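You operate a simulated robot arm through the tools that you are given. There is no shell and no other tool. Be economical: measure what you need, move in short steps, check, and stop when the job is done.

You are at the controls of a simulated two-armed robot. One attempt, no reset.

JOB
Turn the pump board's lock handle home, slide it back, wipe the splash.
Fine: hold the board while you turn the handle; it ends just before the spares carton, the green pad back on its spot. What is to be rubbed or washed off counts as gone when no trace of it is left.

Only the result counts: the job must be done as asked and must still hold three seconds after the hand-in. Knocking over, shifting, dropping, spilling or breaking anything else fails it.

ROBOT AND FRAMES
Two 7-joint arms with two-finger parallel grippers on one trunk, on a base that drives. Base frame: it is fixed to the floor where the robot stands at the start and does not move with it; the origin is under the middle of the robot, x ahead of it, y to its left, z up; the surface under the hand at the start is at about z = 0.78. Units: m, degrees, N and s.
The left shoulder is at the start at [0.05, 0.165, 1.155], the right one opposite. With the tool pointing down near the work surface each hand reaches from about 0.1 to 0.68 m from the robot's upright axis, wherever it stands, measured 20 degrees to its own side. Places, roughly: lock handle [0.5, -0.1, 0.9]; splash [0.5, 0, 0.8]. Payload 3.91 kg a hand.
The tool frame of a hand sits at the grasp point between the pads (the TCP): z along the fingers, y along the line on which they close. The tips reach 0.03 m beyond it. Largest opening 0.11 m; finger width 0.02, thickness 0.01; the body of the gripper, 0.048 by 0.112 m, starts 0.055 m behind the TCP.
Orientation is told as [roll, pitch, yaw] about the base's x, y, z axes, in that order, counted from this pose: with the fingers straight down and closing along the base's y, the tool's x points along the base's -x, its y along +y and its z along -z.

CONTROLS
- The arms move only by the tool play_rows. It takes "left_rows", "right_rows" or both (then of equal length, played together; a hand with none holds still); each is a list of rows, each an object of numbers (a shift or turn left out is 0, a gripper value left out holds the last): "x", "y", "z": the shift along the tool's x, y, z in units of 500 mm (1.0 is 500 mm); "ax", "ay", "az": the turn, a rotation vector about the tool's x, y, z in units of 120 degrees (1.0 is 120 degrees); "gripper": the opening in per cent of the stroke, from 0 (shut) to 100 (fully open). In form: [{"x": .., "y": .., "z": .., "ax": .., "ay": .., "az": .., "gripper": ..}, ...]. A call has 1 to 10 rows; each row is the pose to reach, as a shift and turn from the pose commanded when the call began, along the tool's axes at that moment. A call with a number of a shift or a turn outside -1 to 1 is refused whole. Rows are played at 5 a second. More than 0.05 m and 8.6 degrees between two rows, or a gripper value outside its range, and nothing of the call is played. A pose out of reach is approached as far as the arm can. The call stops where the force on the tool passes 40 N (or 10 N more than at its start, if that is more) or the arm is blocked; 0.2 s more then pass. Each finger travels about 0.045 m/s and halts on what it meets, pressing with about 30 N; the grip force reading is that of the motor and also rises with nothing between the fingers. The clock runs only during rows and for 0.2 s after the last one: add rows that repeat a pose to give the fingers time. The reply holds the time, the measured pose of the TCP, the force on the tool along the base axes, the opening and the grip force, in the units named above and with some noise, with the torque about the TCP (base axes, N m) and any sound that the robot's microphone picked up.
- Cameras (640 x 400 px; columns grow to the right, rows downward): "scene" is now at [0.1186, 0.008, 1.3308]; the picture's right is [0.10, -1.00, 0.00], its down [-0.51, -0.05, -0.86] and it looks along [0.85, 0.08, -0.51] (base axes); focal length 259 px, centre (320, 200). "left" rides on the left gripper at [0.072, -0.017, -0.103] in its tool frame; the picture's right is [0.23, 0.97, 0.00], its down [-0.76, 0.18, -0.62] and it looks along [-0.61, 0.14, 0.78] (tool axes); focal length 222 px, centre (320, 200). "right" rides on the right gripper at [0.072, 0.017, -0.103] in its tool frame; the picture's right is [-0.23, 0.97, 0.00], its down [-0.76, -0.18, -0.62] and it looks along [-0.61, -0.14, 0.78] (tool axes); focal length 222 px, centre (320, 200). There is no depth. A picture from a camera that has moved, and an enlarged one, comes with that camera's place and axes in the base frame and with its lens.
- grab_frame(camera): a new picture of that camera. It takes no simulated time.
- lift_body(by): slides the trunk up (or, below 0, down) by that many m; the arms and the scene camera ride with it, the base frame stays. It gives what a move gives, with no picture.
- roll_base(legs): drives the robot by 1 to 6 legs, each [ahead, left, turn to the left] in m, m and degrees, along the robot's own axes; the way and the turn of a leg run together, so that a leg with both is an arc; at most 1.5 m and 180 degrees a leg. The arms and the cameras ride along, it lands a little off, and it stops where it bumps. It gives what a move gives.
- head_to(pan, tilt): turns the head with the scene camera to pan (to the left, within 80 degrees either way) and tilt (down, from -29 to 69), counted from straight ahead of the robot. It gives what a move gives.
- close_up(camera, box): a new picture of the part [left, top, right, bottom] of that camera's present view, enlarged. It takes no simulated time.
- close_job(): hands the job in; it is judged then, once.

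Go step by step. Nothing tells you exact positions but the pictures and the camera data: compare them with the known pose of the tool, close in by small moves and look again before you grip or let go. The budget is 120 turns and 108 pictures, counting those below and the enlarged ones. Unless the task says otherwise, let go and move clear before handing in.

The tools are called after "Call:" as name(argument=value, ...) on one line, values as JSON. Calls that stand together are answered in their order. play_rows: Moves the arms, as the interface text tells. Its arguments: {"type":"object","properties":{"left_rows":{"type":"array","items":{"type":"object","properties":{"x":{"type":"number"},"y":{"type":"number"},"z":{"type":"number"},"ax":{"type":"number"},"ay":{"type":"number"},"az":{"type":"number"},"gripper":{"type":"number"}}}},"right_rows":{"type":"array","items":{"type":"object","properties":{"x":{"type":"number"},"y":{"type":"number"},"z":{"type":"number"},"ax":{"type":"number"},"ay":{"type":"number"},"az":{"type":"number"},"gripper":{"type":"number"}}}}},"required":[]} The other tools are called the same way: lift_body (by) slides the trunk up or down; roll_base (legs) drives the base; head_to (pan, tilt) turns the head that bears the scene camera; grab_frame (camera) takes a picture; close_up (camera, box) takes an enlarged picture of a part of a camera's view; close_job () hands the job in.

At the start:

```text
clock: 0.0
left_tool_pos: [0.4985, 0.2124, 1.1576]
left_orientation: [0.1, 0.1, 0.0]
left_force: [-0.1, 0.5, -1.3]
left_ft_torque: [-0.03, 0.0, -0.01]
left_width: 0.1097
left_finger_force: 0.0
right_tool_pos: [0.4497, -0.1711, 1.1609]
right_orientation: [0.1, 0.0, -0.1]
right_force: [0.4, 0.2, -0.3]
right_ft_torque: [0.0, -0.02, 0.02]
right_width: 0.1101
right_finger_force: 0.1
trunk travel left (down, up): [-0.375, 0.128]
robot x, y, heading: [0.0004, -0.0016, 0.1]
head pan, tilt: [5.6, 31.0]
```

scene: 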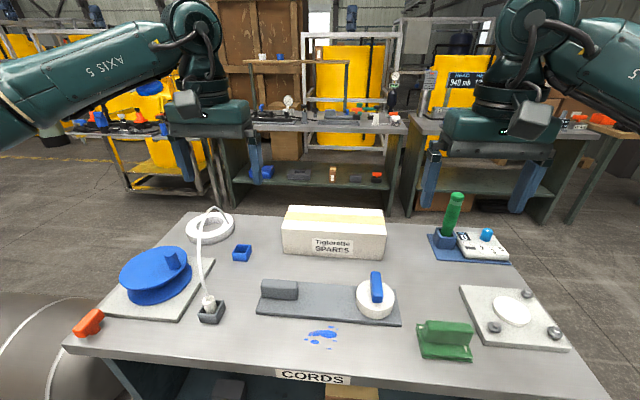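
right: 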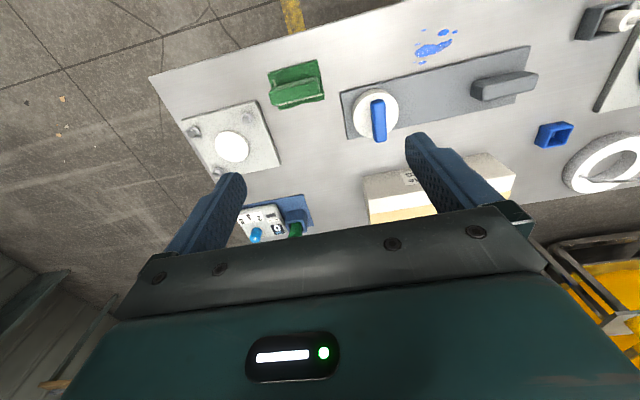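
left: 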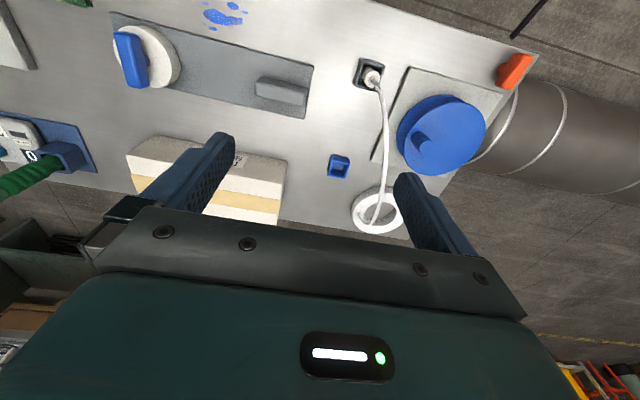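

I see the pump board (grey plate with a grey grip block on the left and a white dial with blue handle on the right), the splash in front of it, the green pad to the right, and the spares carton behind. I'll look closer first.

Call:
close_up(camera="scene", box=[230, 240, 430, 365])

Call:
close_up(camera="scene", box=[390, 190, 580, 370])

Call:
close_up(camera="right", box=[240, 20, 560, 220])

```text
3.20 times, centred on (330, 302) of scene
camera zoom: at [0.1186, 0.008, 1.3308], right [0.1, -1.0, 0.0], down [-0.51, -0.05, -0.86], along [0.85, 0.08, -0.51], focal length 829 px, centre (288, -128)
```

zoom: 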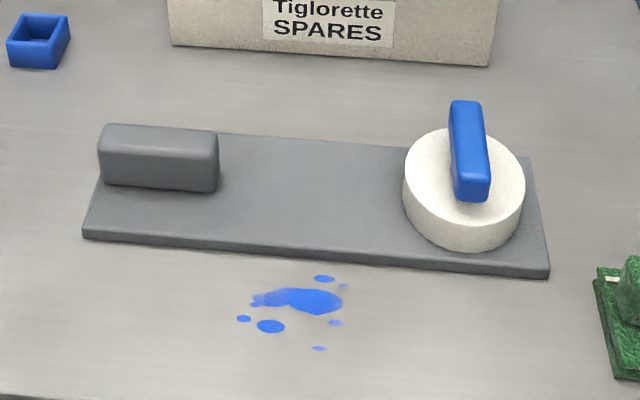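

```text
2.22 times, centred on (485, 280) of scene
camera zoom: at [0.1186, 0.008, 1.3308], right [0.1, -1.0, 0.0], down [-0.51, -0.05, -0.86], along [0.85, 0.08, -0.51], focal length 576 px, centre (-47, 22)
```

zoom: 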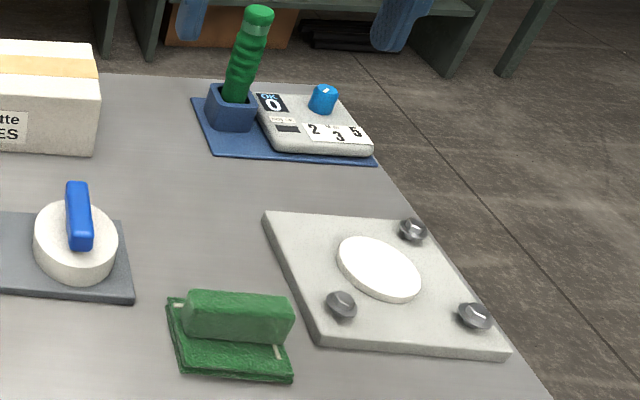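

```text
2.00 times, centred on (400, 120) of right
camera zoom: at [0.376, -0.1541, 1.2627], right [0.23, 0.97, 0.0], down [0.76, -0.18, 0.62], along [0.61, -0.14, -0.78], focal length 444 px, centre (160, 360)
```

zoom: 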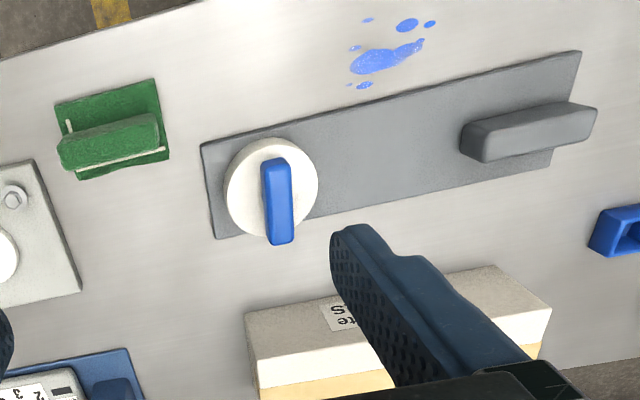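

Estimated places: board x 0.49–0.585, y −0.14…0.20, its grip block about (0.538, 0.147), handle about (0.534, −0.081) with its top near z 0.87, and the carton front at x≈0.70. I'll bring the left hand above the block (yaw +90) and the right hand above the handle.

Call:
play_rows(left_rows=[{"x": -0.008, "y": -0.013, "z": 0.03, "az": -0.07}, {"x": -0.016, "y": -0.026, "z": 0.06, "az": -0.14}, {"x": -0.024, "y": -0.039, "z": 0.09, "az": -0.21}, {"x": -0.032, "y": -0.052, "z": 0.12, "az": -0.28}, {"x": -0.04, "y": -0.065, "z": 0.15, "az": -0.35}, {"x": -0.048, "y": -0.079, "z": 0.18, "az": -0.42}, {"x": -0.056, "y": -0.092, "z": 0.21, "az": -0.49}, {"x": -0.064, "y": -0.105, "z": 0.24, "az": -0.56}, {"x": -0.072, "y": -0.118, "z": 0.27, "az": -0.63}, {"x": -0.079, "y": -0.131, "z": 0.3, "az": -0.7}], right_rows=[{"x": -0.017, "y": 0.018, "z": 0.03}, {"x": -0.034, "y": 0.036, "z": 0.06}, {"x": -0.051, "y": 0.054, "z": 0.09}, {"x": -0.068, "y": 0.072, "z": 0.12}, {"x": -0.084, "y": 0.09, "z": 0.15}, {"x": -0.101, "y": 0.108, "z": 0.18}, {"x": -0.118, "y": 0.126, "z": 0.21}, {"x": -0.135, "y": 0.144, "z": 0.24}, {"x": -0.152, "y": 0.162, "z": 0.27}, {"x": -0.169, "y": 0.18, "z": 0.3}])

```text
clock: 2.2
left_tool_pos: [0.5384, 0.1462, 1.008]
left_orientation: [0.0, 0.0, 84.2]
left_force: [0.7, 0.4, 0.1]
left_ft_torque: [0.02, -0.02, -0.01]
left_width: 0.11
left_finger_force: 0.0
right_tool_pos: [0.534, -0.0826, 1.0092]
right_orientation: [0.2, 0.0, 0.0]
right_force: [1.1, -0.1, 0.2]
right_ft_torque: [0.01, -0.01, -0.01]
right_width: 0.1101
right_finger_force: 0.0
trunk travel left (down, up): [-0.375, 0.128]
robot x, y, heading: [0.0042, 0.003, 0.1]
head pan, tilt: [5.6, 31.0]
```

Both hands are above their targets; I'll check with the wrist cameras.

Call:
grab_frame(camera="left")

Call:
grab_frame(camera="right")

Call:
grab_frame(camera="scene")

```text
101 pictures are left
camera left: at [0.5476, 0.0708, 1.1106], right [-0.99, -0.13, 0.0], down [-0.1, 0.78, 0.62], along [-0.08, 0.62, -0.78], focal length 222 px, centre (320, 200)
```

left: 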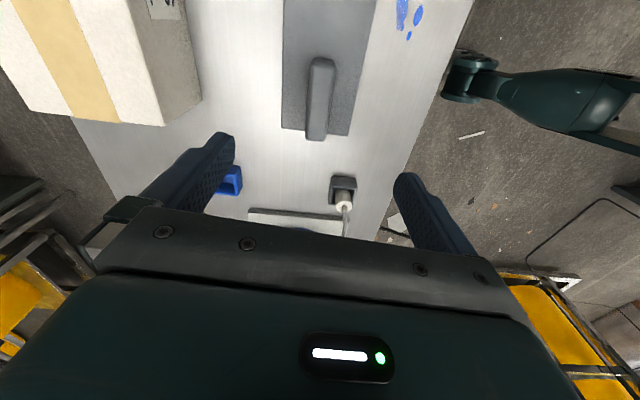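

```text
100 pictures are left
camera right: at [0.4615, -0.0646, 1.1122], right [0.23, 0.97, 0.0], down [0.76, -0.18, 0.62], along [0.61, -0.14, -0.78], focal length 222 px, centre (320, 200)
```

right: 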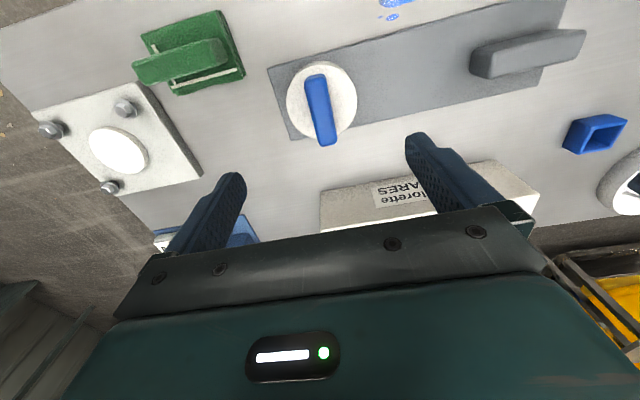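

```text
99 pictures are left
camera scene: at [0.119, 0.0081, 1.3308], right [0.1, -1.0, 0.0], down [-0.51, -0.05, -0.86], along [0.85, 0.08, -0.51], focal length 259 px, centre (320, 200)
```

scene: 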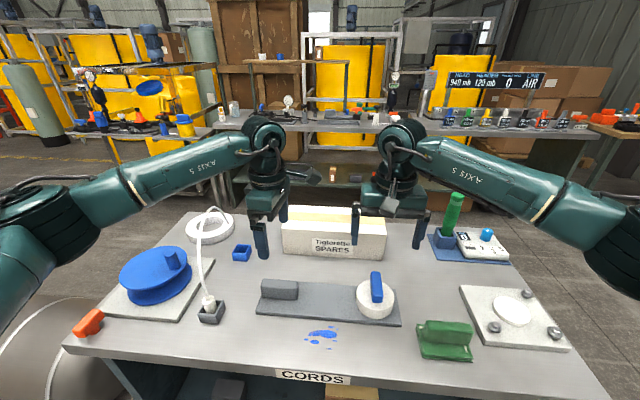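

I'll enlarge the block and the dial to refine the positions and look for marks.

Call:
close_up(camera="left", box=[240, 0, 400, 160])

Call:
close_up(camera="right", box=[250, 30, 410, 170])

```text
2.50 times, centred on (320, 80) of left
camera zoom: at [0.5476, 0.0708, 1.1106], right [-0.99, -0.13, 0.0], down [-0.1, 0.78, 0.62], along [-0.08, 0.62, -0.78], focal length 555 px, centre (320, 500)
```

zoom: 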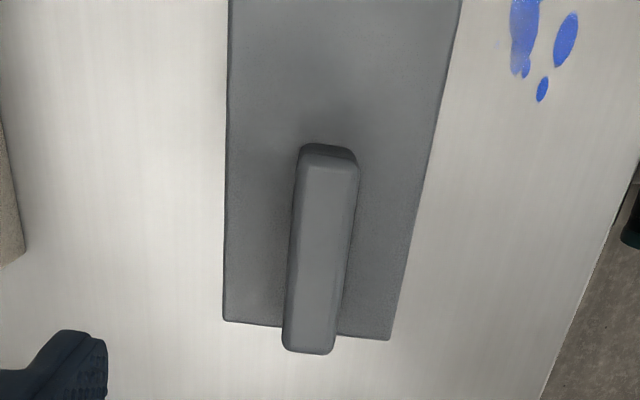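

```text
2.86 times, centred on (330, 100) of right
camera zoom: at [0.4615, -0.0646, 1.1122], right [0.23, 0.97, 0.0], down [0.76, -0.18, 0.62], along [0.61, -0.14, -0.78], focal length 635 px, centre (291, 486)
```

zoom: 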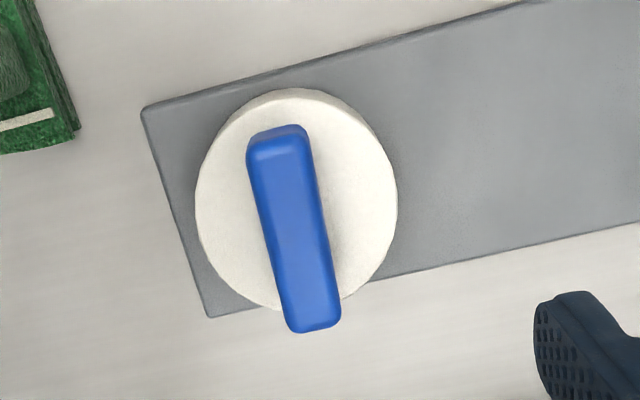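

The block centre is about (0.5385, 0.146) and the handle about (0.536, −0.079), both square to the base axes. I'll lower both hands around them, fingers open.

Call:
play_rows(left_rows=[{"z": 0.07, "az": -0.024}, {"z": 0.14, "az": -0.048}, {"z": 0.21, "az": -0.048}, {"z": 0.28, "az": -0.048}, {"z": 0.32, "az": -0.048}, {"z": 0.344, "az": -0.048}], right_rows=[{"x": -0.004, "y": 0.007, "z": 0.06}, {"x": -0.004, "y": 0.007, "z": 0.12}, {"x": -0.004, "y": 0.007, "z": 0.18}, {"x": -0.004, "y": 0.007, "z": 0.23}, {"x": -0.004, "y": 0.007, "z": 0.26}, {"x": -0.004, "y": 0.007, "z": 0.278}])

Call:
grab_frame(camera="scene")

Call:
grab_frame(camera="right")

Call:
grab_frame(camera="left")

```text
clock: 3.6
left_tool_pos: [0.5387, 0.1451, 0.835]
left_orientation: [-0.1, 0.2, 89.8]
left_force: [0.9, 0.3, -0.1]
left_ft_torque: [0.01, -0.01, -0.03]
left_width: 0.1103
left_finger_force: 0.0
right_tool_pos: [0.537, -0.0772, 0.871]
right_orientation: [0.1, -0.1, -0.1]
right_force: [0.6, -1.2, 0.0]
right_ft_torque: [-0.01, 0.02, 0.04]
right_width: 0.1099
right_finger_force: 0.1
trunk travel left (down, up): [-0.375, 0.128]
robot x, y, heading: [-0.0012, -0.003, -0.3]
head pan, tilt: [5.6, 31.0]
```

```text
96 pictures are left
camera scene: at [0.1187, 0.008, 1.3308], right [0.1, -1.0, 0.0], down [-0.51, -0.05, -0.86], along [0.85, 0.08, -0.51], focal length 259 px, centre (320, 200)
```

scene: 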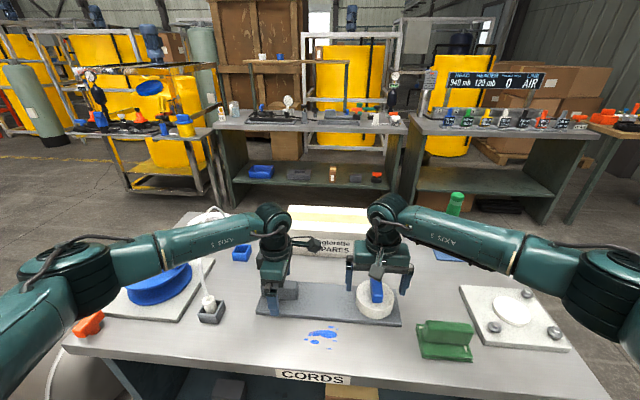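

```text
95 pictures are left
camera right: at [0.4629, -0.0607, 0.9733], right [0.23, 0.97, 0.0], down [0.76, -0.18, 0.62], along [0.61, -0.14, -0.78], focal length 222 px, centre (320, 200)
```

right: 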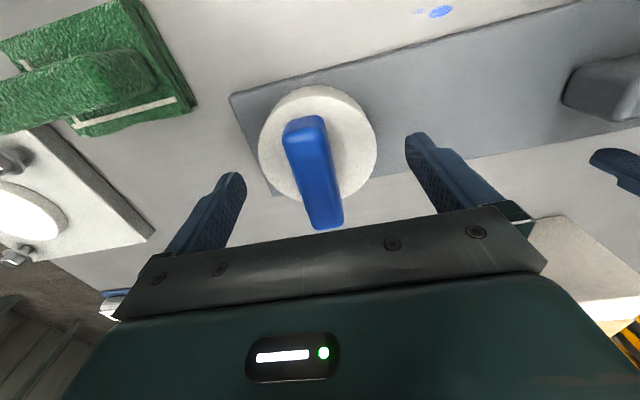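

```text
94 pictures are left
camera left: at [0.5542, 0.072, 0.9388], right [-0.97, -0.22, 0.0], down [-0.17, 0.76, 0.62], along [-0.14, 0.61, -0.78], focal length 222 px, centre (320, 200)
```

left: 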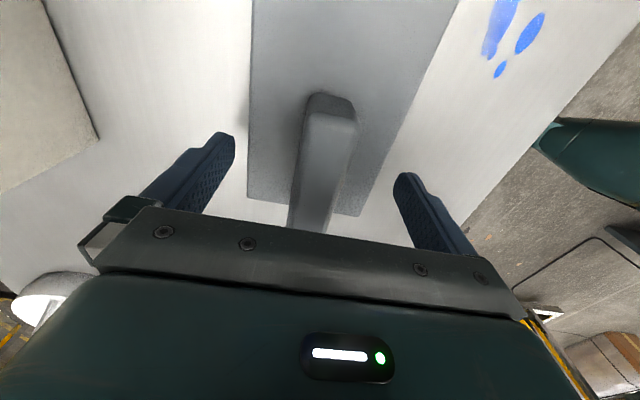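

Both hands straddle their parts. I'll close the left on the board's block first.

Call:
play_rows(left_rows=[{"gripper": 0}, {"gripper": 0}, {"gripper": 0}, {"gripper": 0}, {"gripper": 0}, {"gripper": 0}, {"gripper": 0}])

```text
clock: 5.2
left_tool_pos: [0.5392, 0.146, 0.8352]
left_orientation: [0.0, 0.0, 89.8]
left_force: [2.1, -0.4, 0.6]
left_ft_torque: [0.04, 0.03, 0.33]
left_width: 0.0278
left_finger_force: 29.5
right_tool_pos: [0.5354, -0.0773, 0.8705]
right_orientation: [0.1, 0.0, -0.1]
right_force: [0.1, 0.5, 0.8]
right_ft_torque: [0.0, -0.01, -0.01]
right_width: 0.11
right_finger_force: 0.0
trunk travel left (down, up): [-0.375, 0.128]
robot x, y, heading: [0.0022, 0.0024, -0.1]
head pan, tilt: [5.6, 31.0]
```

The left holds the block (0.028 m wide). Now I'll close the right on the handle.

Call:
play_rows(right_rows=[{"gripper": 0}, {"gripper": 0}, {"gripper": 0}, {"gripper": 0}, {"gripper": 0}, {"gripper": 0}, {"gripper": 0}, {"gripper": 0}])

Call:
grab_frame(camera="right")

```text
clock: 7.0
left_tool_pos: [0.5382, 0.1463, 0.8354]
left_orientation: [0.0, -0.2, 90.0]
left_force: [0.9, 12.2, 2.5]
left_ft_torque: [-0.82, 0.01, 0.32]
left_width: 0.0279
left_finger_force: 29.9
right_tool_pos: [0.5357, -0.0793, 0.8707]
right_orientation: [-0.1, 0.0, -0.2]
right_force: [-1.0, -15.1, 1.4]
right_ft_torque: [-0.19, 0.41, -0.03]
right_width: 0.0233
right_finger_force: 30.0
trunk travel left (down, up): [-0.375, 0.128]
robot x, y, heading: [-0.0019, -0.0001, -0.3]
head pan, tilt: [5.6, 31.0]
```

```text
93 pictures are left
camera right: at [0.463, -0.0617, 0.9734], right [0.23, 0.97, 0.0], down [0.76, -0.18, 0.62], along [0.61, -0.15, -0.78], focal length 222 px, centre (320, 200)
```

right: 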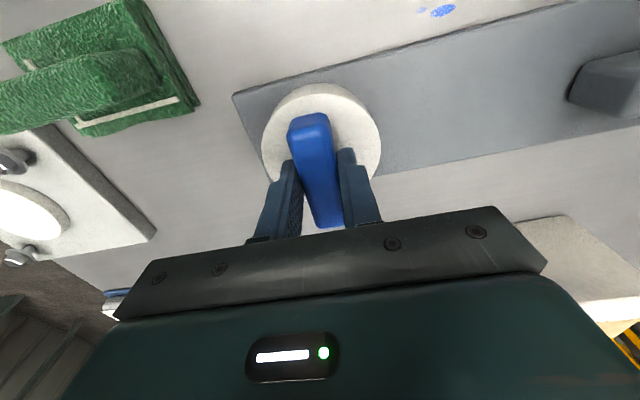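

The handle is gripped with a small side load. I'll relieve it and try a small turn one way to feel which way it goes.

Call:
play_rows(right_rows=[{"y": -0.004}, {"y": -0.004, "az": -0.02}, {"y": -0.004, "az": -0.04}, {"y": -0.004, "az": -0.06}, {"y": -0.004, "az": -0.08}])

```text
clock: 8.2
left_tool_pos: [0.5393, 0.1463, 0.8354]
left_orientation: [-0.1, -0.1, 89.9]
left_force: [0.6, 14.2, 5.0]
left_ft_torque: [0.37, 0.12, 0.77]
left_width: 0.0279
left_finger_force: 30.2
right_tool_pos: [0.5361, -0.0792, 0.8711]
right_orientation: [0.1, 0.0, 9.5]
right_force: [0.4, -10.3, 0.6]
right_ft_torque: [-0.09, 0.09, -1.05]
right_width: 0.0267
right_finger_force: 30.3
trunk travel left (down, up): [-0.375, 0.128]
robot x, y, heading: [0.0, 0.0017, 0.3]
head pan, tilt: [5.6, 31.0]
```

The finger gap grew as if the handle did not follow that way; I'll look.

Call:
close_up(camera="right", box=[220, 70, 420, 240])

Call:
play_rows(right_rows=[{"az": 0.03}, {"az": 0.06}, {"az": 0.09}, {"az": 0.12}, {"az": 0.15}])

Call:
close_up(camera="right", box=[220, 70, 420, 240])

```text
2.35 times, centred on (320, 155) of right
camera zoom: at [0.4604, -0.0751, 0.9739], right [0.06, 1.0, 0.0], down [0.78, -0.05, 0.62], along [0.62, -0.04, -0.78], focal length 523 px, centre (320, 306)
```

zoom: 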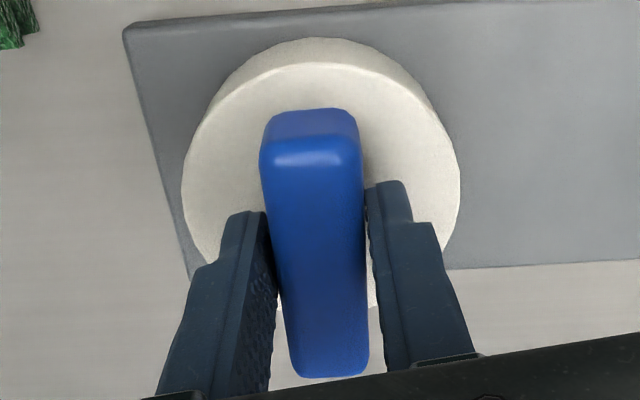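

```text
clock: 9.4
left_tool_pos: [0.5375, 0.1465, 0.8362]
left_orientation: [0.0, 0.0, 89.8]
left_force: [-0.1, 13.1, 4.8]
left_ft_torque: [0.61, 0.04, 0.29]
left_width: 0.0278
left_finger_force: 29.8
right_tool_pos: [0.5355, -0.0787, 0.8714]
right_orientation: [0.1, 0.0, -8.5]
right_force: [-1.6, -11.4, -0.1]
right_ft_torque: [-0.32, -0.03, -0.02]
right_width: 0.0236
right_finger_force: 30.1
trunk travel left (down, up): [-0.375, 0.128]
robot x, y, heading: [-0.0021, 0.0001, -0.2]
head pan, tilt: [5.6, 31.0]
```

```text
2.35 times, centred on (320, 155) of right
camera zoom: at [0.4656, -0.0522, 0.9739], right [0.37, 0.93, 0.0], down [0.73, -0.29, 0.62], along [0.58, -0.23, -0.78], focal length 523 px, centre (320, 306)
```

zoom: 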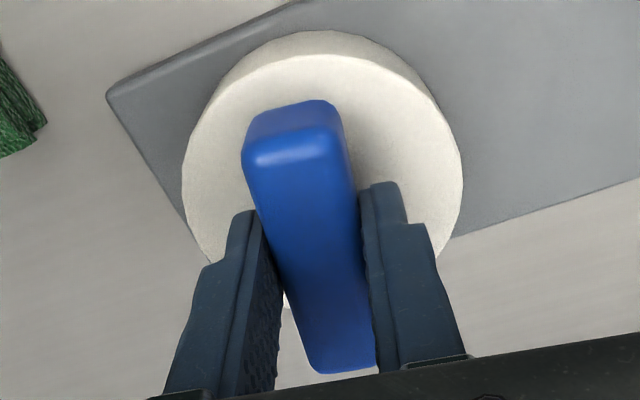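

Clockwise turns freely with the handle following. I'll continue clockwise and watch the torque and listen for a click.

Call:
play_rows(right_rows=[{"az": 0.05}, {"az": 0.1}, {"az": 0.15}, {"az": 0.2}, {"az": 0.25}])

Call:
close_up(camera="right", box=[220, 70, 420, 240])

```text
clock: 10.6
left_tool_pos: [0.5386, 0.1441, 0.8354]
left_orientation: [0.1, 0.1, 89.7]
left_force: [0.2, 6.8, 4.3]
left_ft_torque: [0.87, 0.17, 0.07]
left_width: 0.0279
left_finger_force: 30.0
right_tool_pos: [0.5348, -0.0794, 0.8701]
right_orientation: [0.2, 0.0, -38.7]
right_force: [0.2, -3.4, -0.5]
right_ft_torque: [-0.53, -0.49, 0.0]
right_width: 0.0238
right_finger_force: 29.7
trunk travel left (down, up): [-0.375, 0.128]
robot x, y, heading: [-0.0004, -0.0006, 0.1]
head pan, tilt: [5.6, 31.0]
```

```text
2.35 times, centred on (320, 155) of right
camera zoom: at [0.4887, -0.0205, 0.9741], right [0.79, 0.62, 0.0], down [0.48, -0.62, 0.62], along [0.39, -0.49, -0.78], focal length 523 px, centre (320, 306)
```

zoom: 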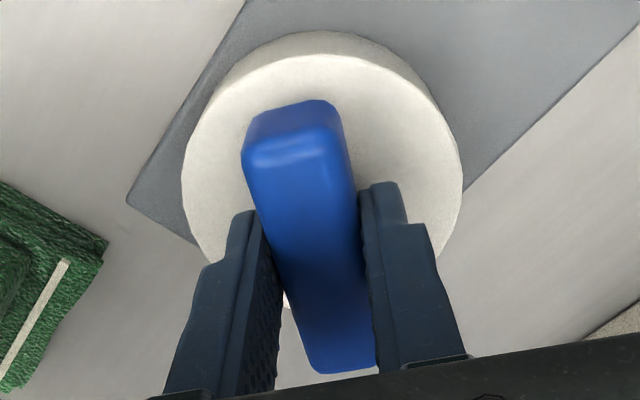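

It follows well; continue.

Call:
play_rows(right_rows=[{"az": 0.05}, {"az": 0.1}, {"az": 0.15}, {"az": 0.2}, {"az": 0.25}, {"az": 0.3}])

Call:
close_up(camera="right", box=[220, 70, 420, 240])

```text
clock: 12.0
left_tool_pos: [0.5387, 0.1438, 0.8356]
left_orientation: [0.0, 0.1, 89.7]
left_force: [-2.4, -6.8, 4.7]
left_ft_torque: [0.69, -0.05, -0.37]
left_width: 0.0281
left_finger_force: 30.1
right_tool_pos: [0.5346, -0.0787, 0.8689]
right_orientation: [0.1, 0.2, -74.5]
right_force: [2.0, 8.4, -0.2]
right_ft_torque: [-0.33, -0.22, 0.06]
right_width: 0.0236
right_finger_force: 30.1
trunk travel left (down, up): [-0.375, 0.128]
robot x, y, heading: [-0.0002, 0.0008, -0.1]
head pan, tilt: [5.6, 31.0]
```

```text
2.35 times, centred on (320, 155) of right
camera zoom: at [0.5319, -0.0044, 0.9738], right [1.0, 0.04, 0.0], down [0.03, -0.78, 0.62], along [0.03, -0.62, -0.78], focal length 523 px, centre (320, 306)
```

zoom: 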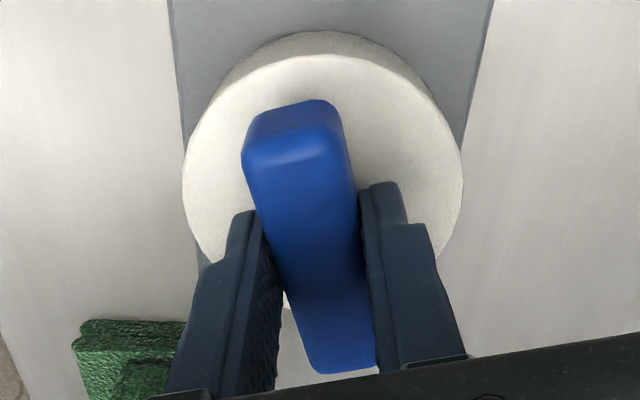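

At −74.5°; I'll go slowly through −90 and watch for the stop.

Call:
play_rows(right_rows=[{"az": 0.025}, {"az": 0.05}, {"az": 0.075}, {"az": 0.1}, {"az": 0.125}])

Call:
close_up(camera="right", box=[220, 70, 420, 240])

```text
clock: 13.2
left_tool_pos: [0.5384, 0.1444, 0.8356]
left_orientation: [-0.1, 0.2, 89.7]
left_force: [-3.9, -16.8, 2.1]
left_ft_torque: [-0.11, -0.06, -0.73]
left_width: 0.0277
left_finger_force: 29.2
right_tool_pos: [0.5347, -0.0785, 0.8697]
right_orientation: [0.0, 0.2, -89.5]
right_force: [3.6, 16.5, -1.1]
right_ft_torque: [0.05, 0.02, -0.04]
right_width: 0.0234
right_finger_force: 29.9
trunk travel left (down, up): [-0.375, 0.128]
robot x, y, heading: [0.0021, -0.0029, -0.3]
head pan, tilt: [5.6, 31.0]
```

```text
2.35 times, centred on (320, 155) of right
camera zoom: at [0.551, -0.0063, 0.9738], right [0.98, -0.22, 0.0], down [-0.17, -0.77, 0.62], along [-0.14, -0.61, -0.78], focal length 523 px, centre (320, 306)
```

zoom: 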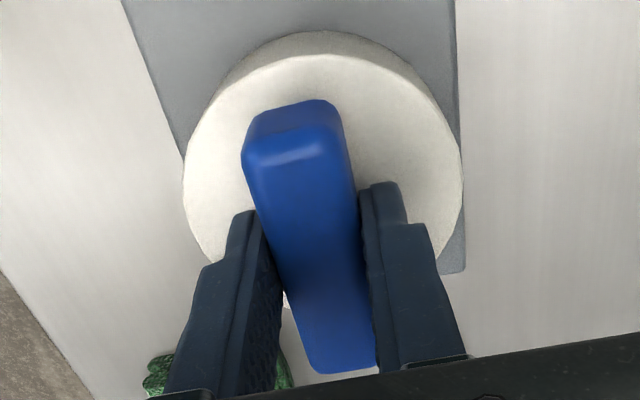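

No stop yet at −90°; I'll relieve the side load and probe a few degrees more.

Call:
play_rows(right_rows=[{"x": 0.004, "az": 0.02}, {"x": 0.004, "az": 0.04}, {"x": 0.004, "az": 0.06}, {"x": 0.004, "az": 0.08}])

Call:
close_up(camera="right", box=[220, 70, 420, 240])

```text
clock: 14.2
left_tool_pos: [0.5402, 0.1467, 0.8339]
left_orientation: [-0.1, -0.1, 89.9]
left_force: [1.9, -7.9, 0.7]
left_ft_torque: [-0.69, 0.09, -0.5]
left_width: 0.0281
left_finger_force: 30.1
right_tool_pos: [0.5353, -0.0771, 0.8697]
right_orientation: [0.1, -0.1, -99.1]
right_force: [-1.1, 6.7, -0.4]
right_ft_torque: [0.13, 0.09, 1.01]
right_width: 0.0265
right_finger_force: 30.1
trunk travel left (down, up): [-0.375, 0.128]
robot x, y, heading: [0.0005, 0.0004, -0.1]
head pan, tilt: [5.6, 31.0]
```

```text
2.35 times, centred on (320, 155) of right
camera zoom: at [0.5629, -0.009, 0.9735], right [0.93, -0.38, 0.0], down [-0.3, -0.72, 0.62], along [-0.24, -0.58, -0.78], focal length 523 px, centre (320, 306)
```

zoom: 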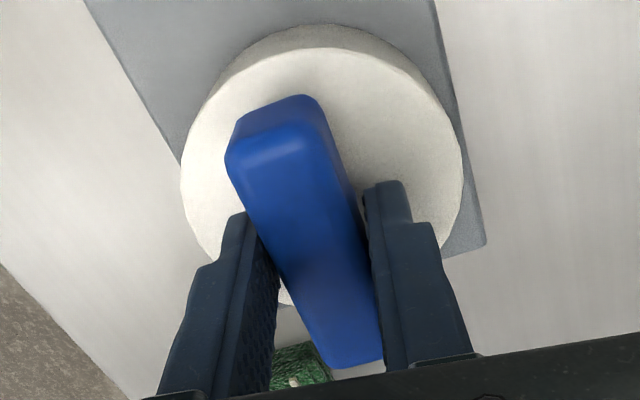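

The handle stopped at about −90° (torque rises, pads slip), so it is home. I'll turn the fingers back to flat contact, then open the right hand and lift it straight off.

Call:
play_rows(right_rows=[{"az": -0.03}, {"az": -0.07}, {"az": -0.07}])

Call:
play_rows(right_rows=[{"gripper": 100}, {"gripper": 100}, {"gripper": 100}, {"gripper": 100}, {"gripper": 100}])

Call:
play_rows(right_rows=[{"z": -0.05}, {"z": -0.12}, {"z": -0.2}, {"z": -0.28}])

Call:
close_up(camera="scene", box=[230, 240, 430, 365])

Call:
grab_frame(camera="right")

```text
clock: 15.0
left_tool_pos: [0.5382, 0.1469, 0.8356]
left_orientation: [0.0, -0.2, 89.9]
left_force: [0.0, 0.0, 2.0]
left_ft_torque: [-0.12, 0.09, -0.4]
left_width: 0.0281
left_finger_force: 29.9
right_tool_pos: [0.5363, -0.0796, 0.871]
right_orientation: [0.1, -0.1, -90.8]
right_force: [-1.1, -0.4, 2.7]
right_ft_torque: [-0.07, 0.0, -0.02]
right_width: 0.0238
right_finger_force: 29.9
trunk travel left (down, up): [-0.375, 0.128]
robot x, y, heading: [-0.0006, -0.0009, 0.2]
head pan, tilt: [5.6, 31.0]
```

```text
clock: 16.2
left_tool_pos: [0.5384, 0.1467, 0.8363]
left_orientation: [0.0, 0.0, 89.7]
left_force: [0.2, 2.2, 3.7]
left_ft_torque: [0.69, 0.03, -0.12]
left_width: 0.0281
left_finger_force: 29.9
right_tool_pos: [0.5352, -0.0776, 0.8712]
right_orientation: [0.0, 0.2, -90.7]
right_force: [0.7, 0.2, -0.4]
right_ft_torque: [0.01, 0.01, -0.01]
right_width: 0.11
right_finger_force: 0.0
trunk travel left (down, up): [-0.375, 0.128]
robot x, y, heading: [0.0013, 0.0039, 0.0]
head pan, tilt: [5.6, 31.0]
```

```text
clock: 17.2
left_tool_pos: [0.5373, 0.1456, 0.8352]
left_orientation: [0.0, 0.0, 89.7]
left_force: [-1.0, 1.8, 1.4]
left_ft_torque: [0.57, -0.15, -0.11]
left_width: 0.0277
left_finger_force: 30.1
right_tool_pos: [0.5356, -0.0784, 1.0107]
right_orientation: [0.0, 0.1, -90.7]
right_force: [0.0, 0.0, 0.3]
right_ft_torque: [-0.02, 0.0, -0.05]
right_width: 0.1101
right_finger_force: 0.0
trunk travel left (down, up): [-0.375, 0.128]
robot x, y, heading: [0.0036, 0.0021, 0.4]
head pan, tilt: [5.6, 31.0]
```

```text
3.20 times, centred on (330, 302) of scene
camera zoom: at [0.1184, 0.0081, 1.3308], right [0.1, -1.0, 0.0], down [-0.51, -0.05, -0.86], along [0.85, 0.08, -0.51], focal length 829 px, centre (288, -128)
```

zoom: 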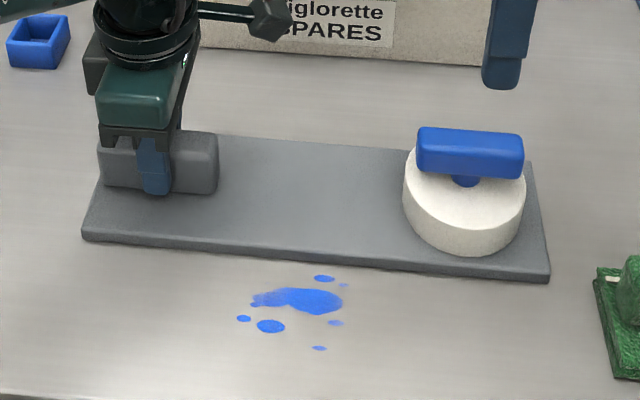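

```text
85 pictures are left
camera right: at [0.5525, -0.0058, 1.1144], right [0.97, -0.24, 0.0], down [-0.19, -0.76, 0.62], along [-0.15, -0.6, -0.78], focal length 222 px, centre (320, 200)
```

right: 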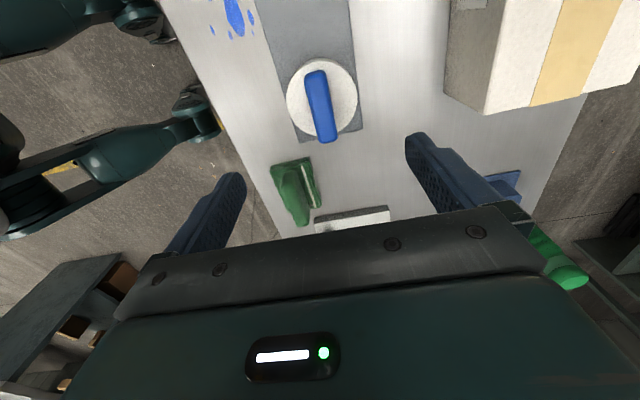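

The handle is home, lying along the board, and the board hasn't moved. Carton front at x≈0.70, board's back edge ≈0.586: first slide of 0.085 m with the left hand.

Call:
play_rows(left_rows=[{"y": -0.02}, {"y": -0.045}, {"y": -0.07}, {"y": -0.095}, {"y": -0.12}, {"y": -0.145}, {"y": -0.17}])

Call:
close_up(camera="scene", box=[230, 225, 430, 350])

Call:
close_up(camera="right", box=[230, 0, 530, 190])

```text
clock: 18.8
left_tool_pos: [0.6243, 0.1461, 0.8358]
left_orientation: [-0.1, 0.0, 89.9]
left_force: [-0.8, -1.1, -0.5]
left_ft_torque: [-0.09, 0.15, -0.14]
left_width: 0.0281
left_finger_force: 30.2
right_tool_pos: [0.5354, -0.0786, 1.0107]
right_orientation: [0.1, 0.2, -90.7]
right_force: [0.7, -0.2, 0.5]
right_ft_torque: [-0.01, 0.02, -0.04]
right_width: 0.11
right_finger_force: 0.0
trunk travel left (down, up): [-0.375, 0.128]
robot x, y, heading: [0.0001, -0.0015, -0.2]
head pan, tilt: [5.6, 31.0]
```

```text
3.20 times, centred on (330, 288) of scene
camera zoom: at [0.1188, 0.0079, 1.3308], right [0.1, -1.0, 0.0], down [-0.51, -0.05, -0.86], along [0.85, 0.08, -0.51], focal length 829 px, centre (288, -80)
```

zoom: 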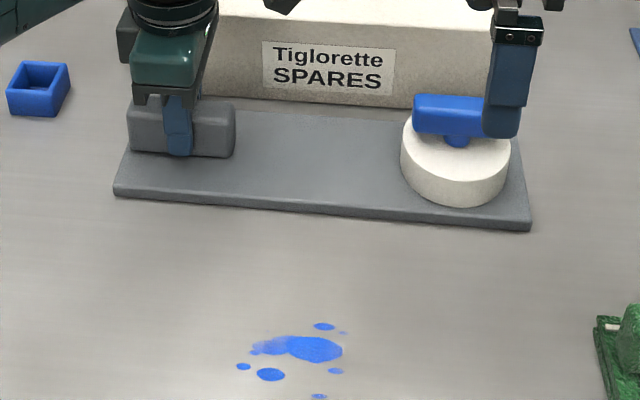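

```text
2.11 times, centred on (380, 95) of right
camera zoom: at [0.5529, -0.0059, 1.1135], right [0.97, -0.24, 0.0], down [-0.19, -0.76, 0.62], along [-0.15, -0.6, -0.78], focal length 468 px, centre (194, 421)
```

zoom: 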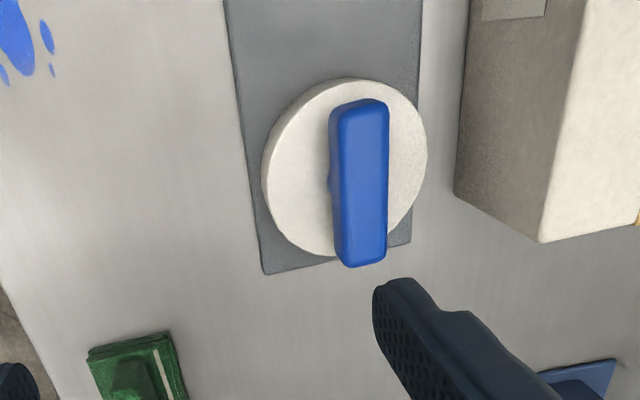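

Board slides freely and straight; remaining gap to the carton ≈0.03 m. I'll move 0.018 m more and look again.

Call:
play_rows(left_rows=[{"y": -0.01}, {"y": -0.02}, {"y": -0.03}, {"y": -0.036}])

Call:
close_up(camera="right", box=[330, 0, 480, 100])

Call:
close_up(camera="left", box=[0, 0, 400, 250])

```text
clock: 19.8
left_tool_pos: [0.6422, 0.1448, 0.836]
left_orientation: [0.0, 0.0, 89.8]
left_force: [-1.2, -0.5, -0.9]
left_ft_torque: [0.17, 0.07, -0.18]
left_width: 0.0278
left_finger_force: 30.0
right_tool_pos: [0.5351, -0.0785, 1.0106]
right_orientation: [0.0, 0.2, -90.7]
right_force: [0.7, 0.1, -0.3]
right_ft_torque: [0.01, 0.01, -0.01]
right_width: 0.11
right_finger_force: 0.1
trunk travel left (down, up): [-0.375, 0.128]
robot x, y, heading: [0.0026, 0.0001, 0.3]
head pan, tilt: [5.6, 31.0]
```

```text
4.00 times, centred on (405, 50) of right
camera zoom: at [0.5527, -0.0058, 1.1137], right [0.97, -0.24, 0.0], down [-0.19, -0.76, 0.62], along [-0.15, -0.6, -0.78], focal length 888 px, centre (-20, 800)
```

zoom: 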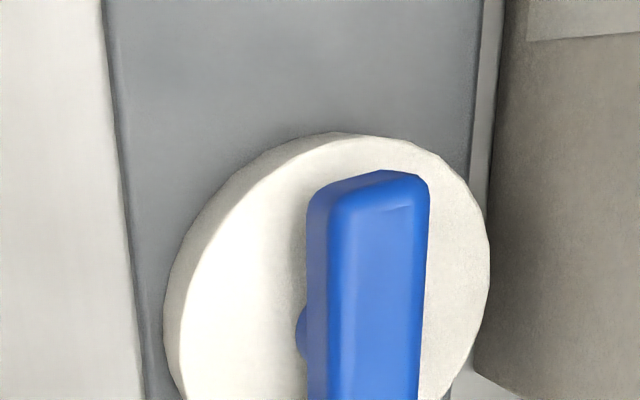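

```text
1.60 times, centred on (200, 125) of left
camera zoom: at [0.6571, 0.0714, 0.9393], right [-0.97, -0.22, 0.0], down [-0.17, 0.76, 0.62], along [-0.14, 0.61, -0.78], focal length 355 px, centre (512, 320)
```

zoom: 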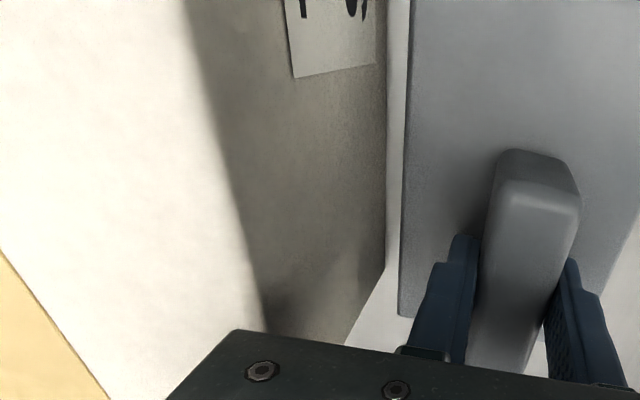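

Gap to the carton is now about 8–10 mm, square to it: that's the "just before". I'll open the left hand only part way (the carton is close to the fingers) and lift straight up.

Call:
play_rows(left_rows=[{"gripper": 42}, {"gripper": 42}, {"gripper": 42}, {"gripper": 42}])

Call:
play_rows(left_rows=[{"z": -0.04}, {"z": -0.1}, {"z": -0.18}, {"z": -0.26}, {"z": -0.34}, {"z": -0.42}])

Call:
close_up(camera="scene", box=[230, 225, 430, 350])

Call:
close_up(camera="right", box=[330, 0, 480, 100])

```text
clock: 20.8
left_tool_pos: [0.6425, 0.1454, 0.8365]
left_orientation: [0.0, 0.0, 89.7]
left_force: [-0.7, -0.3, 0.1]
left_ft_torque: [0.0, 0.0, -0.01]
left_width: 0.0463
left_finger_force: 0.0
right_tool_pos: [0.5355, -0.079, 1.011]
right_orientation: [0.0, 0.1, -90.8]
right_force: [1.9, 0.6, -0.3]
right_ft_torque: [0.0, 0.0, -0.01]
right_width: 0.1101
right_finger_force: 0.1
trunk travel left (down, up): [-0.375, 0.128]
robot x, y, heading: [-0.0029, -0.002, -0.0]
head pan, tilt: [5.6, 31.0]
```

```text
clock: 22.2
left_tool_pos: [0.6418, 0.1463, 1.0457]
left_orientation: [0.0, -0.1, 89.9]
left_force: [0.9, -0.1, -0.8]
left_ft_torque: [-0.02, -0.01, 0.0]
left_width: 0.0462
left_finger_force: 0.0
right_tool_pos: [0.5342, -0.0787, 1.0109]
right_orientation: [0.0, 0.1, -90.7]
right_force: [-0.1, -0.1, 0.1]
right_ft_torque: [0.01, 0.0, 0.02]
right_width: 0.11
right_finger_force: 0.0
trunk travel left (down, up): [-0.375, 0.128]
robot x, y, heading: [-0.0058, 0.0013, 0.1]
head pan, tilt: [5.6, 31.0]
```

```text
3.20 times, centred on (330, 288) of scene
camera zoom: at [0.1182, 0.0078, 1.3309], right [0.1, -1.0, 0.0], down [-0.51, -0.05, -0.86], along [0.85, 0.08, -0.51], focal length 829 px, centre (288, -80)
```

zoom: 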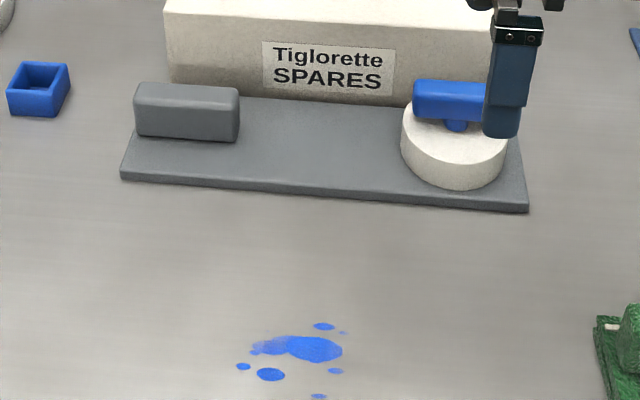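

```text
4.00 times, centred on (405, 50) of right
camera zoom: at [0.5524, -0.006, 1.1139], right [0.97, -0.24, 0.0], down [-0.19, -0.76, 0.62], along [-0.15, -0.6, -0.78], focal length 888 px, centre (-20, 800)
```

zoom: 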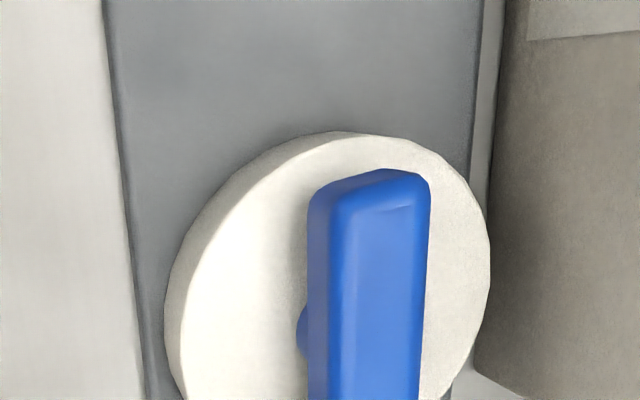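

Board sits square, a small gap off the carton. Next the green pad, about x 0.425–0.50, y −0.27…−0.175, its ridge along y; I'll take the right hand above it and move the left hand aside.

Call:
play_rows(left_rows=[{"x": -0.04, "y": 0.056, "z": -0.04}, {"x": -0.08, "y": 0.112, "z": -0.08}, {"x": -0.12, "y": 0.168, "z": -0.12}, {"x": -0.16, "y": 0.224, "z": -0.16}, {"x": -0.2, "y": 0.28, "z": -0.2}], right_rows=[{"x": -0.057, "y": -0.029}, {"x": -0.115, "y": -0.058}, {"x": -0.172, "y": -0.087}, {"x": -0.23, "y": -0.116}, {"x": -0.287, "y": -0.145}])

Call:
close_up(camera="right", box=[220, 0, 460, 150])

Call:
grab_frame(camera="scene")

Call:
close_up(camera="scene", box=[400, 300, 500, 370])

```text
clock: 23.4
left_tool_pos: [0.5008, 0.2468, 1.1463]
left_orientation: [-0.1, 0.0, 89.8]
left_force: [-0.2, -0.8, 0.2]
left_ft_torque: [0.0, -0.03, 0.0]
left_width: 0.0462
left_finger_force: 0.1
right_tool_pos: [0.4595, -0.222, 1.0115]
right_orientation: [0.1, 0.2, -90.6]
right_force: [0.3, -0.4, -0.1]
right_ft_torque: [0.01, -0.03, 0.0]
right_width: 0.1102
right_finger_force: 0.1
trunk travel left (down, up): [-0.375, 0.128]
robot x, y, heading: [0.0013, 0.0001, 0.1]
head pan, tilt: [5.6, 31.0]
```

```text
2.67 times, centred on (340, 75) of right
camera zoom: at [0.4772, -0.1486, 1.1141], right [0.97, -0.24, 0.0], down [-0.19, -0.76, 0.62], along [-0.15, -0.6, -0.78], focal length 592 px, centre (267, 533)
```

zoom: 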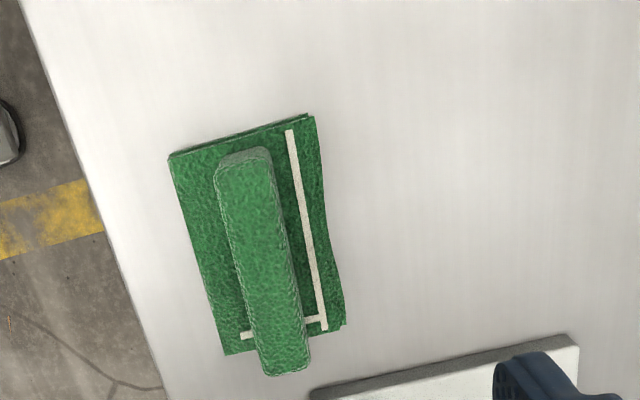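

```text
77 pictures are left
camera scene: at [0.1178, 0.0079, 1.331], right [0.1, -1.0, 0.0], down [-0.51, -0.05, -0.86], along [0.85, 0.08, -0.51], focal length 259 px, centre (320, 200)
```

scene: 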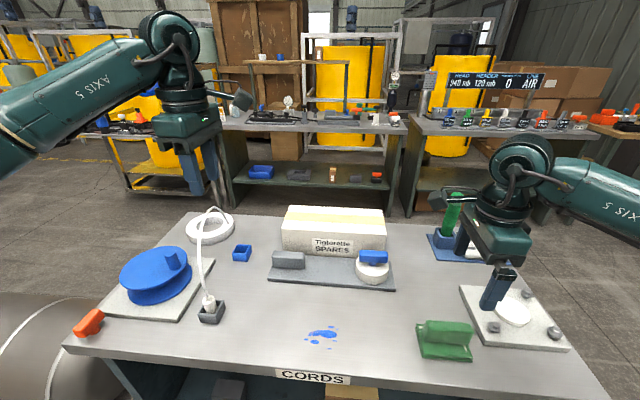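

```text
5.71 times, centred on (450, 335) of scene
camera zoom: at [0.1178, 0.0079, 1.331], right [0.1, -1.0, 0.0], down [-0.51, -0.05, -0.86], along [0.85, 0.08, -0.51], focal length 1481 px, centre (-423, -571)
```

zoom: 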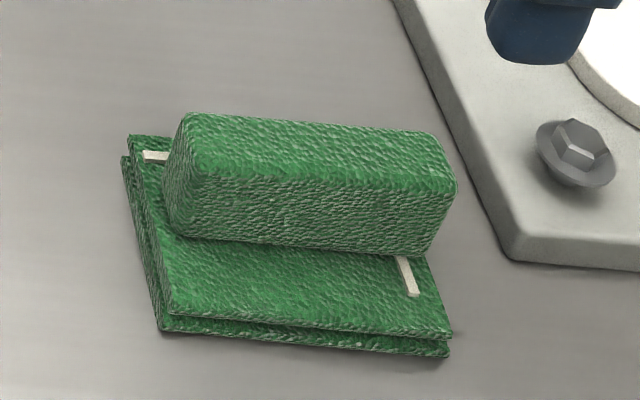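

The pad's ridge is centred near (0.4605, −0.218), top z≈0.843, running along y. I'll lower the right hand over it and look before closing.

Call:
play_rows(right_rows=[{"y": 0.002, "x": 0.004, "z": 0.07}, {"y": 0.002, "x": 0.004, "z": 0.14}, {"y": 0.002, "x": 0.004, "z": 0.21}, {"y": 0.002, "x": 0.004, "z": 0.27}, {"y": 0.002, "x": 0.004, "z": 0.31}, {"y": 0.002, "x": 0.004, "z": 0.337}])

Call:
grab_frame(camera="right")

Call:
close_up(camera="scene", box=[380, 260, 520, 370])

```text
clock: 24.8
left_tool_pos: [0.502, 0.2473, 1.146]
left_orientation: [0.0, 0.0, 89.9]
left_force: [0.0, -0.4, 0.6]
left_ft_torque: [0.03, 0.0, 0.03]
left_width: 0.0463
left_finger_force: 0.0
right_tool_pos: [0.4617, -0.2185, 0.8415]
right_orientation: [0.1, 0.0, -90.7]
right_force: [-0.5, -0.3, -0.4]
right_ft_torque: [0.0, -0.01, 0.01]
right_width: 0.1101
right_finger_force: 0.0
trunk travel left (down, up): [-0.375, 0.128]
robot x, y, heading: [-0.0005, 0.0006, 0.1]
head pan, tilt: [5.6, 31.0]
```

```text
75 pictures are left
camera right: at [0.4794, -0.1463, 0.9445], right [0.97, -0.24, 0.0], down [-0.19, -0.76, 0.62], along [-0.15, -0.6, -0.78], focal length 222 px, centre (320, 200)
```

right: 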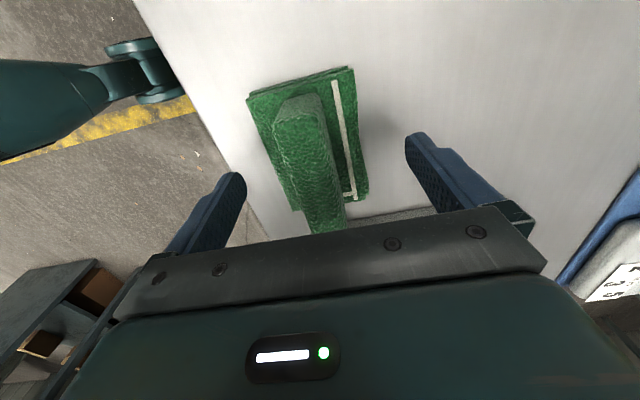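

```text
3.64 times, centred on (450, 315) of scene
camera zoom: at [0.1187, 0.008, 1.3308], right [0.1, -1.0, 0.0], down [-0.51, -0.05, -0.86], along [0.85, 0.08, -0.51], focal length 942 px, centre (-153, -218)
```

zoom: 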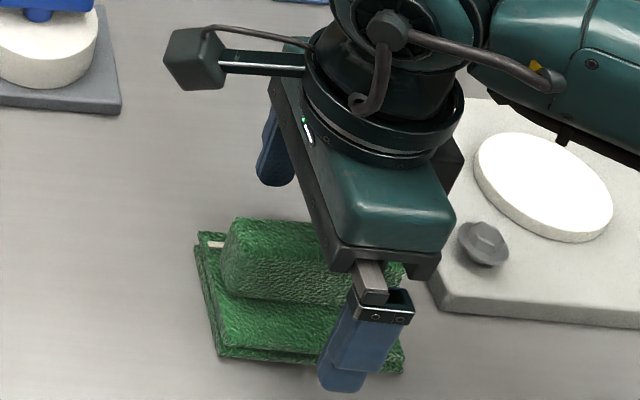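

Ridge lies between the fingers; close on it.

Call:
play_rows(right_rows=[{"gripper": 0}, {"gripper": 0}, {"gripper": 0}, {"gripper": 0}, {"gripper": 0}, {"gripper": 0}, {"gripper": 0}])

Call:
grab_frame(camera="right")

Call:
close_up(camera="scene", box=[400, 300, 500, 370])

```text
clock: 26.4
left_tool_pos: [0.5024, 0.2469, 1.1452]
left_orientation: [0.0, 0.1, 89.8]
left_force: [-0.4, -0.9, 0.2]
left_ft_torque: [0.0, 0.01, -0.02]
left_width: 0.0461
left_finger_force: 0.0
right_tool_pos: [0.4626, -0.2183, 0.8416]
right_orientation: [0.0, 0.1, -90.7]
right_force: [-0.1, 0.3, 0.8]
right_ft_torque: [0.02, 0.05, 0.01]
right_width: 0.0236
right_finger_force: 30.0
trunk travel left (down, up): [-0.375, 0.128]
robot x, y, heading: [0.0, -0.0005, -0.0]
head pan, tilt: [5.6, 31.0]
```

```text
73 pictures are left
camera right: at [0.4794, -0.1462, 0.945], right [0.97, -0.24, 0.0], down [-0.19, -0.76, 0.62], along [-0.15, -0.6, -0.78], focal length 222 px, centre (320, 200)
```

right: 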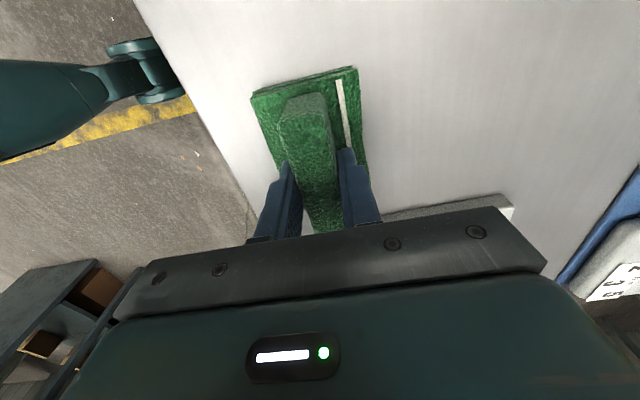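

```text
5.71 times, centred on (450, 335) of scene
camera zoom: at [0.1186, 0.0081, 1.3308], right [0.1, -1.0, 0.0], down [-0.51, -0.05, -0.86], along [0.85, 0.08, -0.51], focal length 1481 px, centre (-423, -571)
```

zoom: 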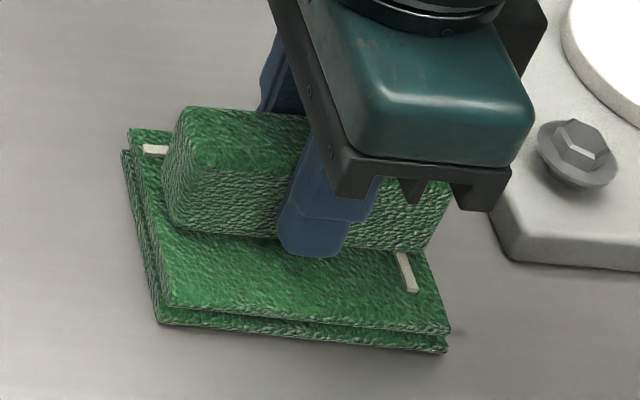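

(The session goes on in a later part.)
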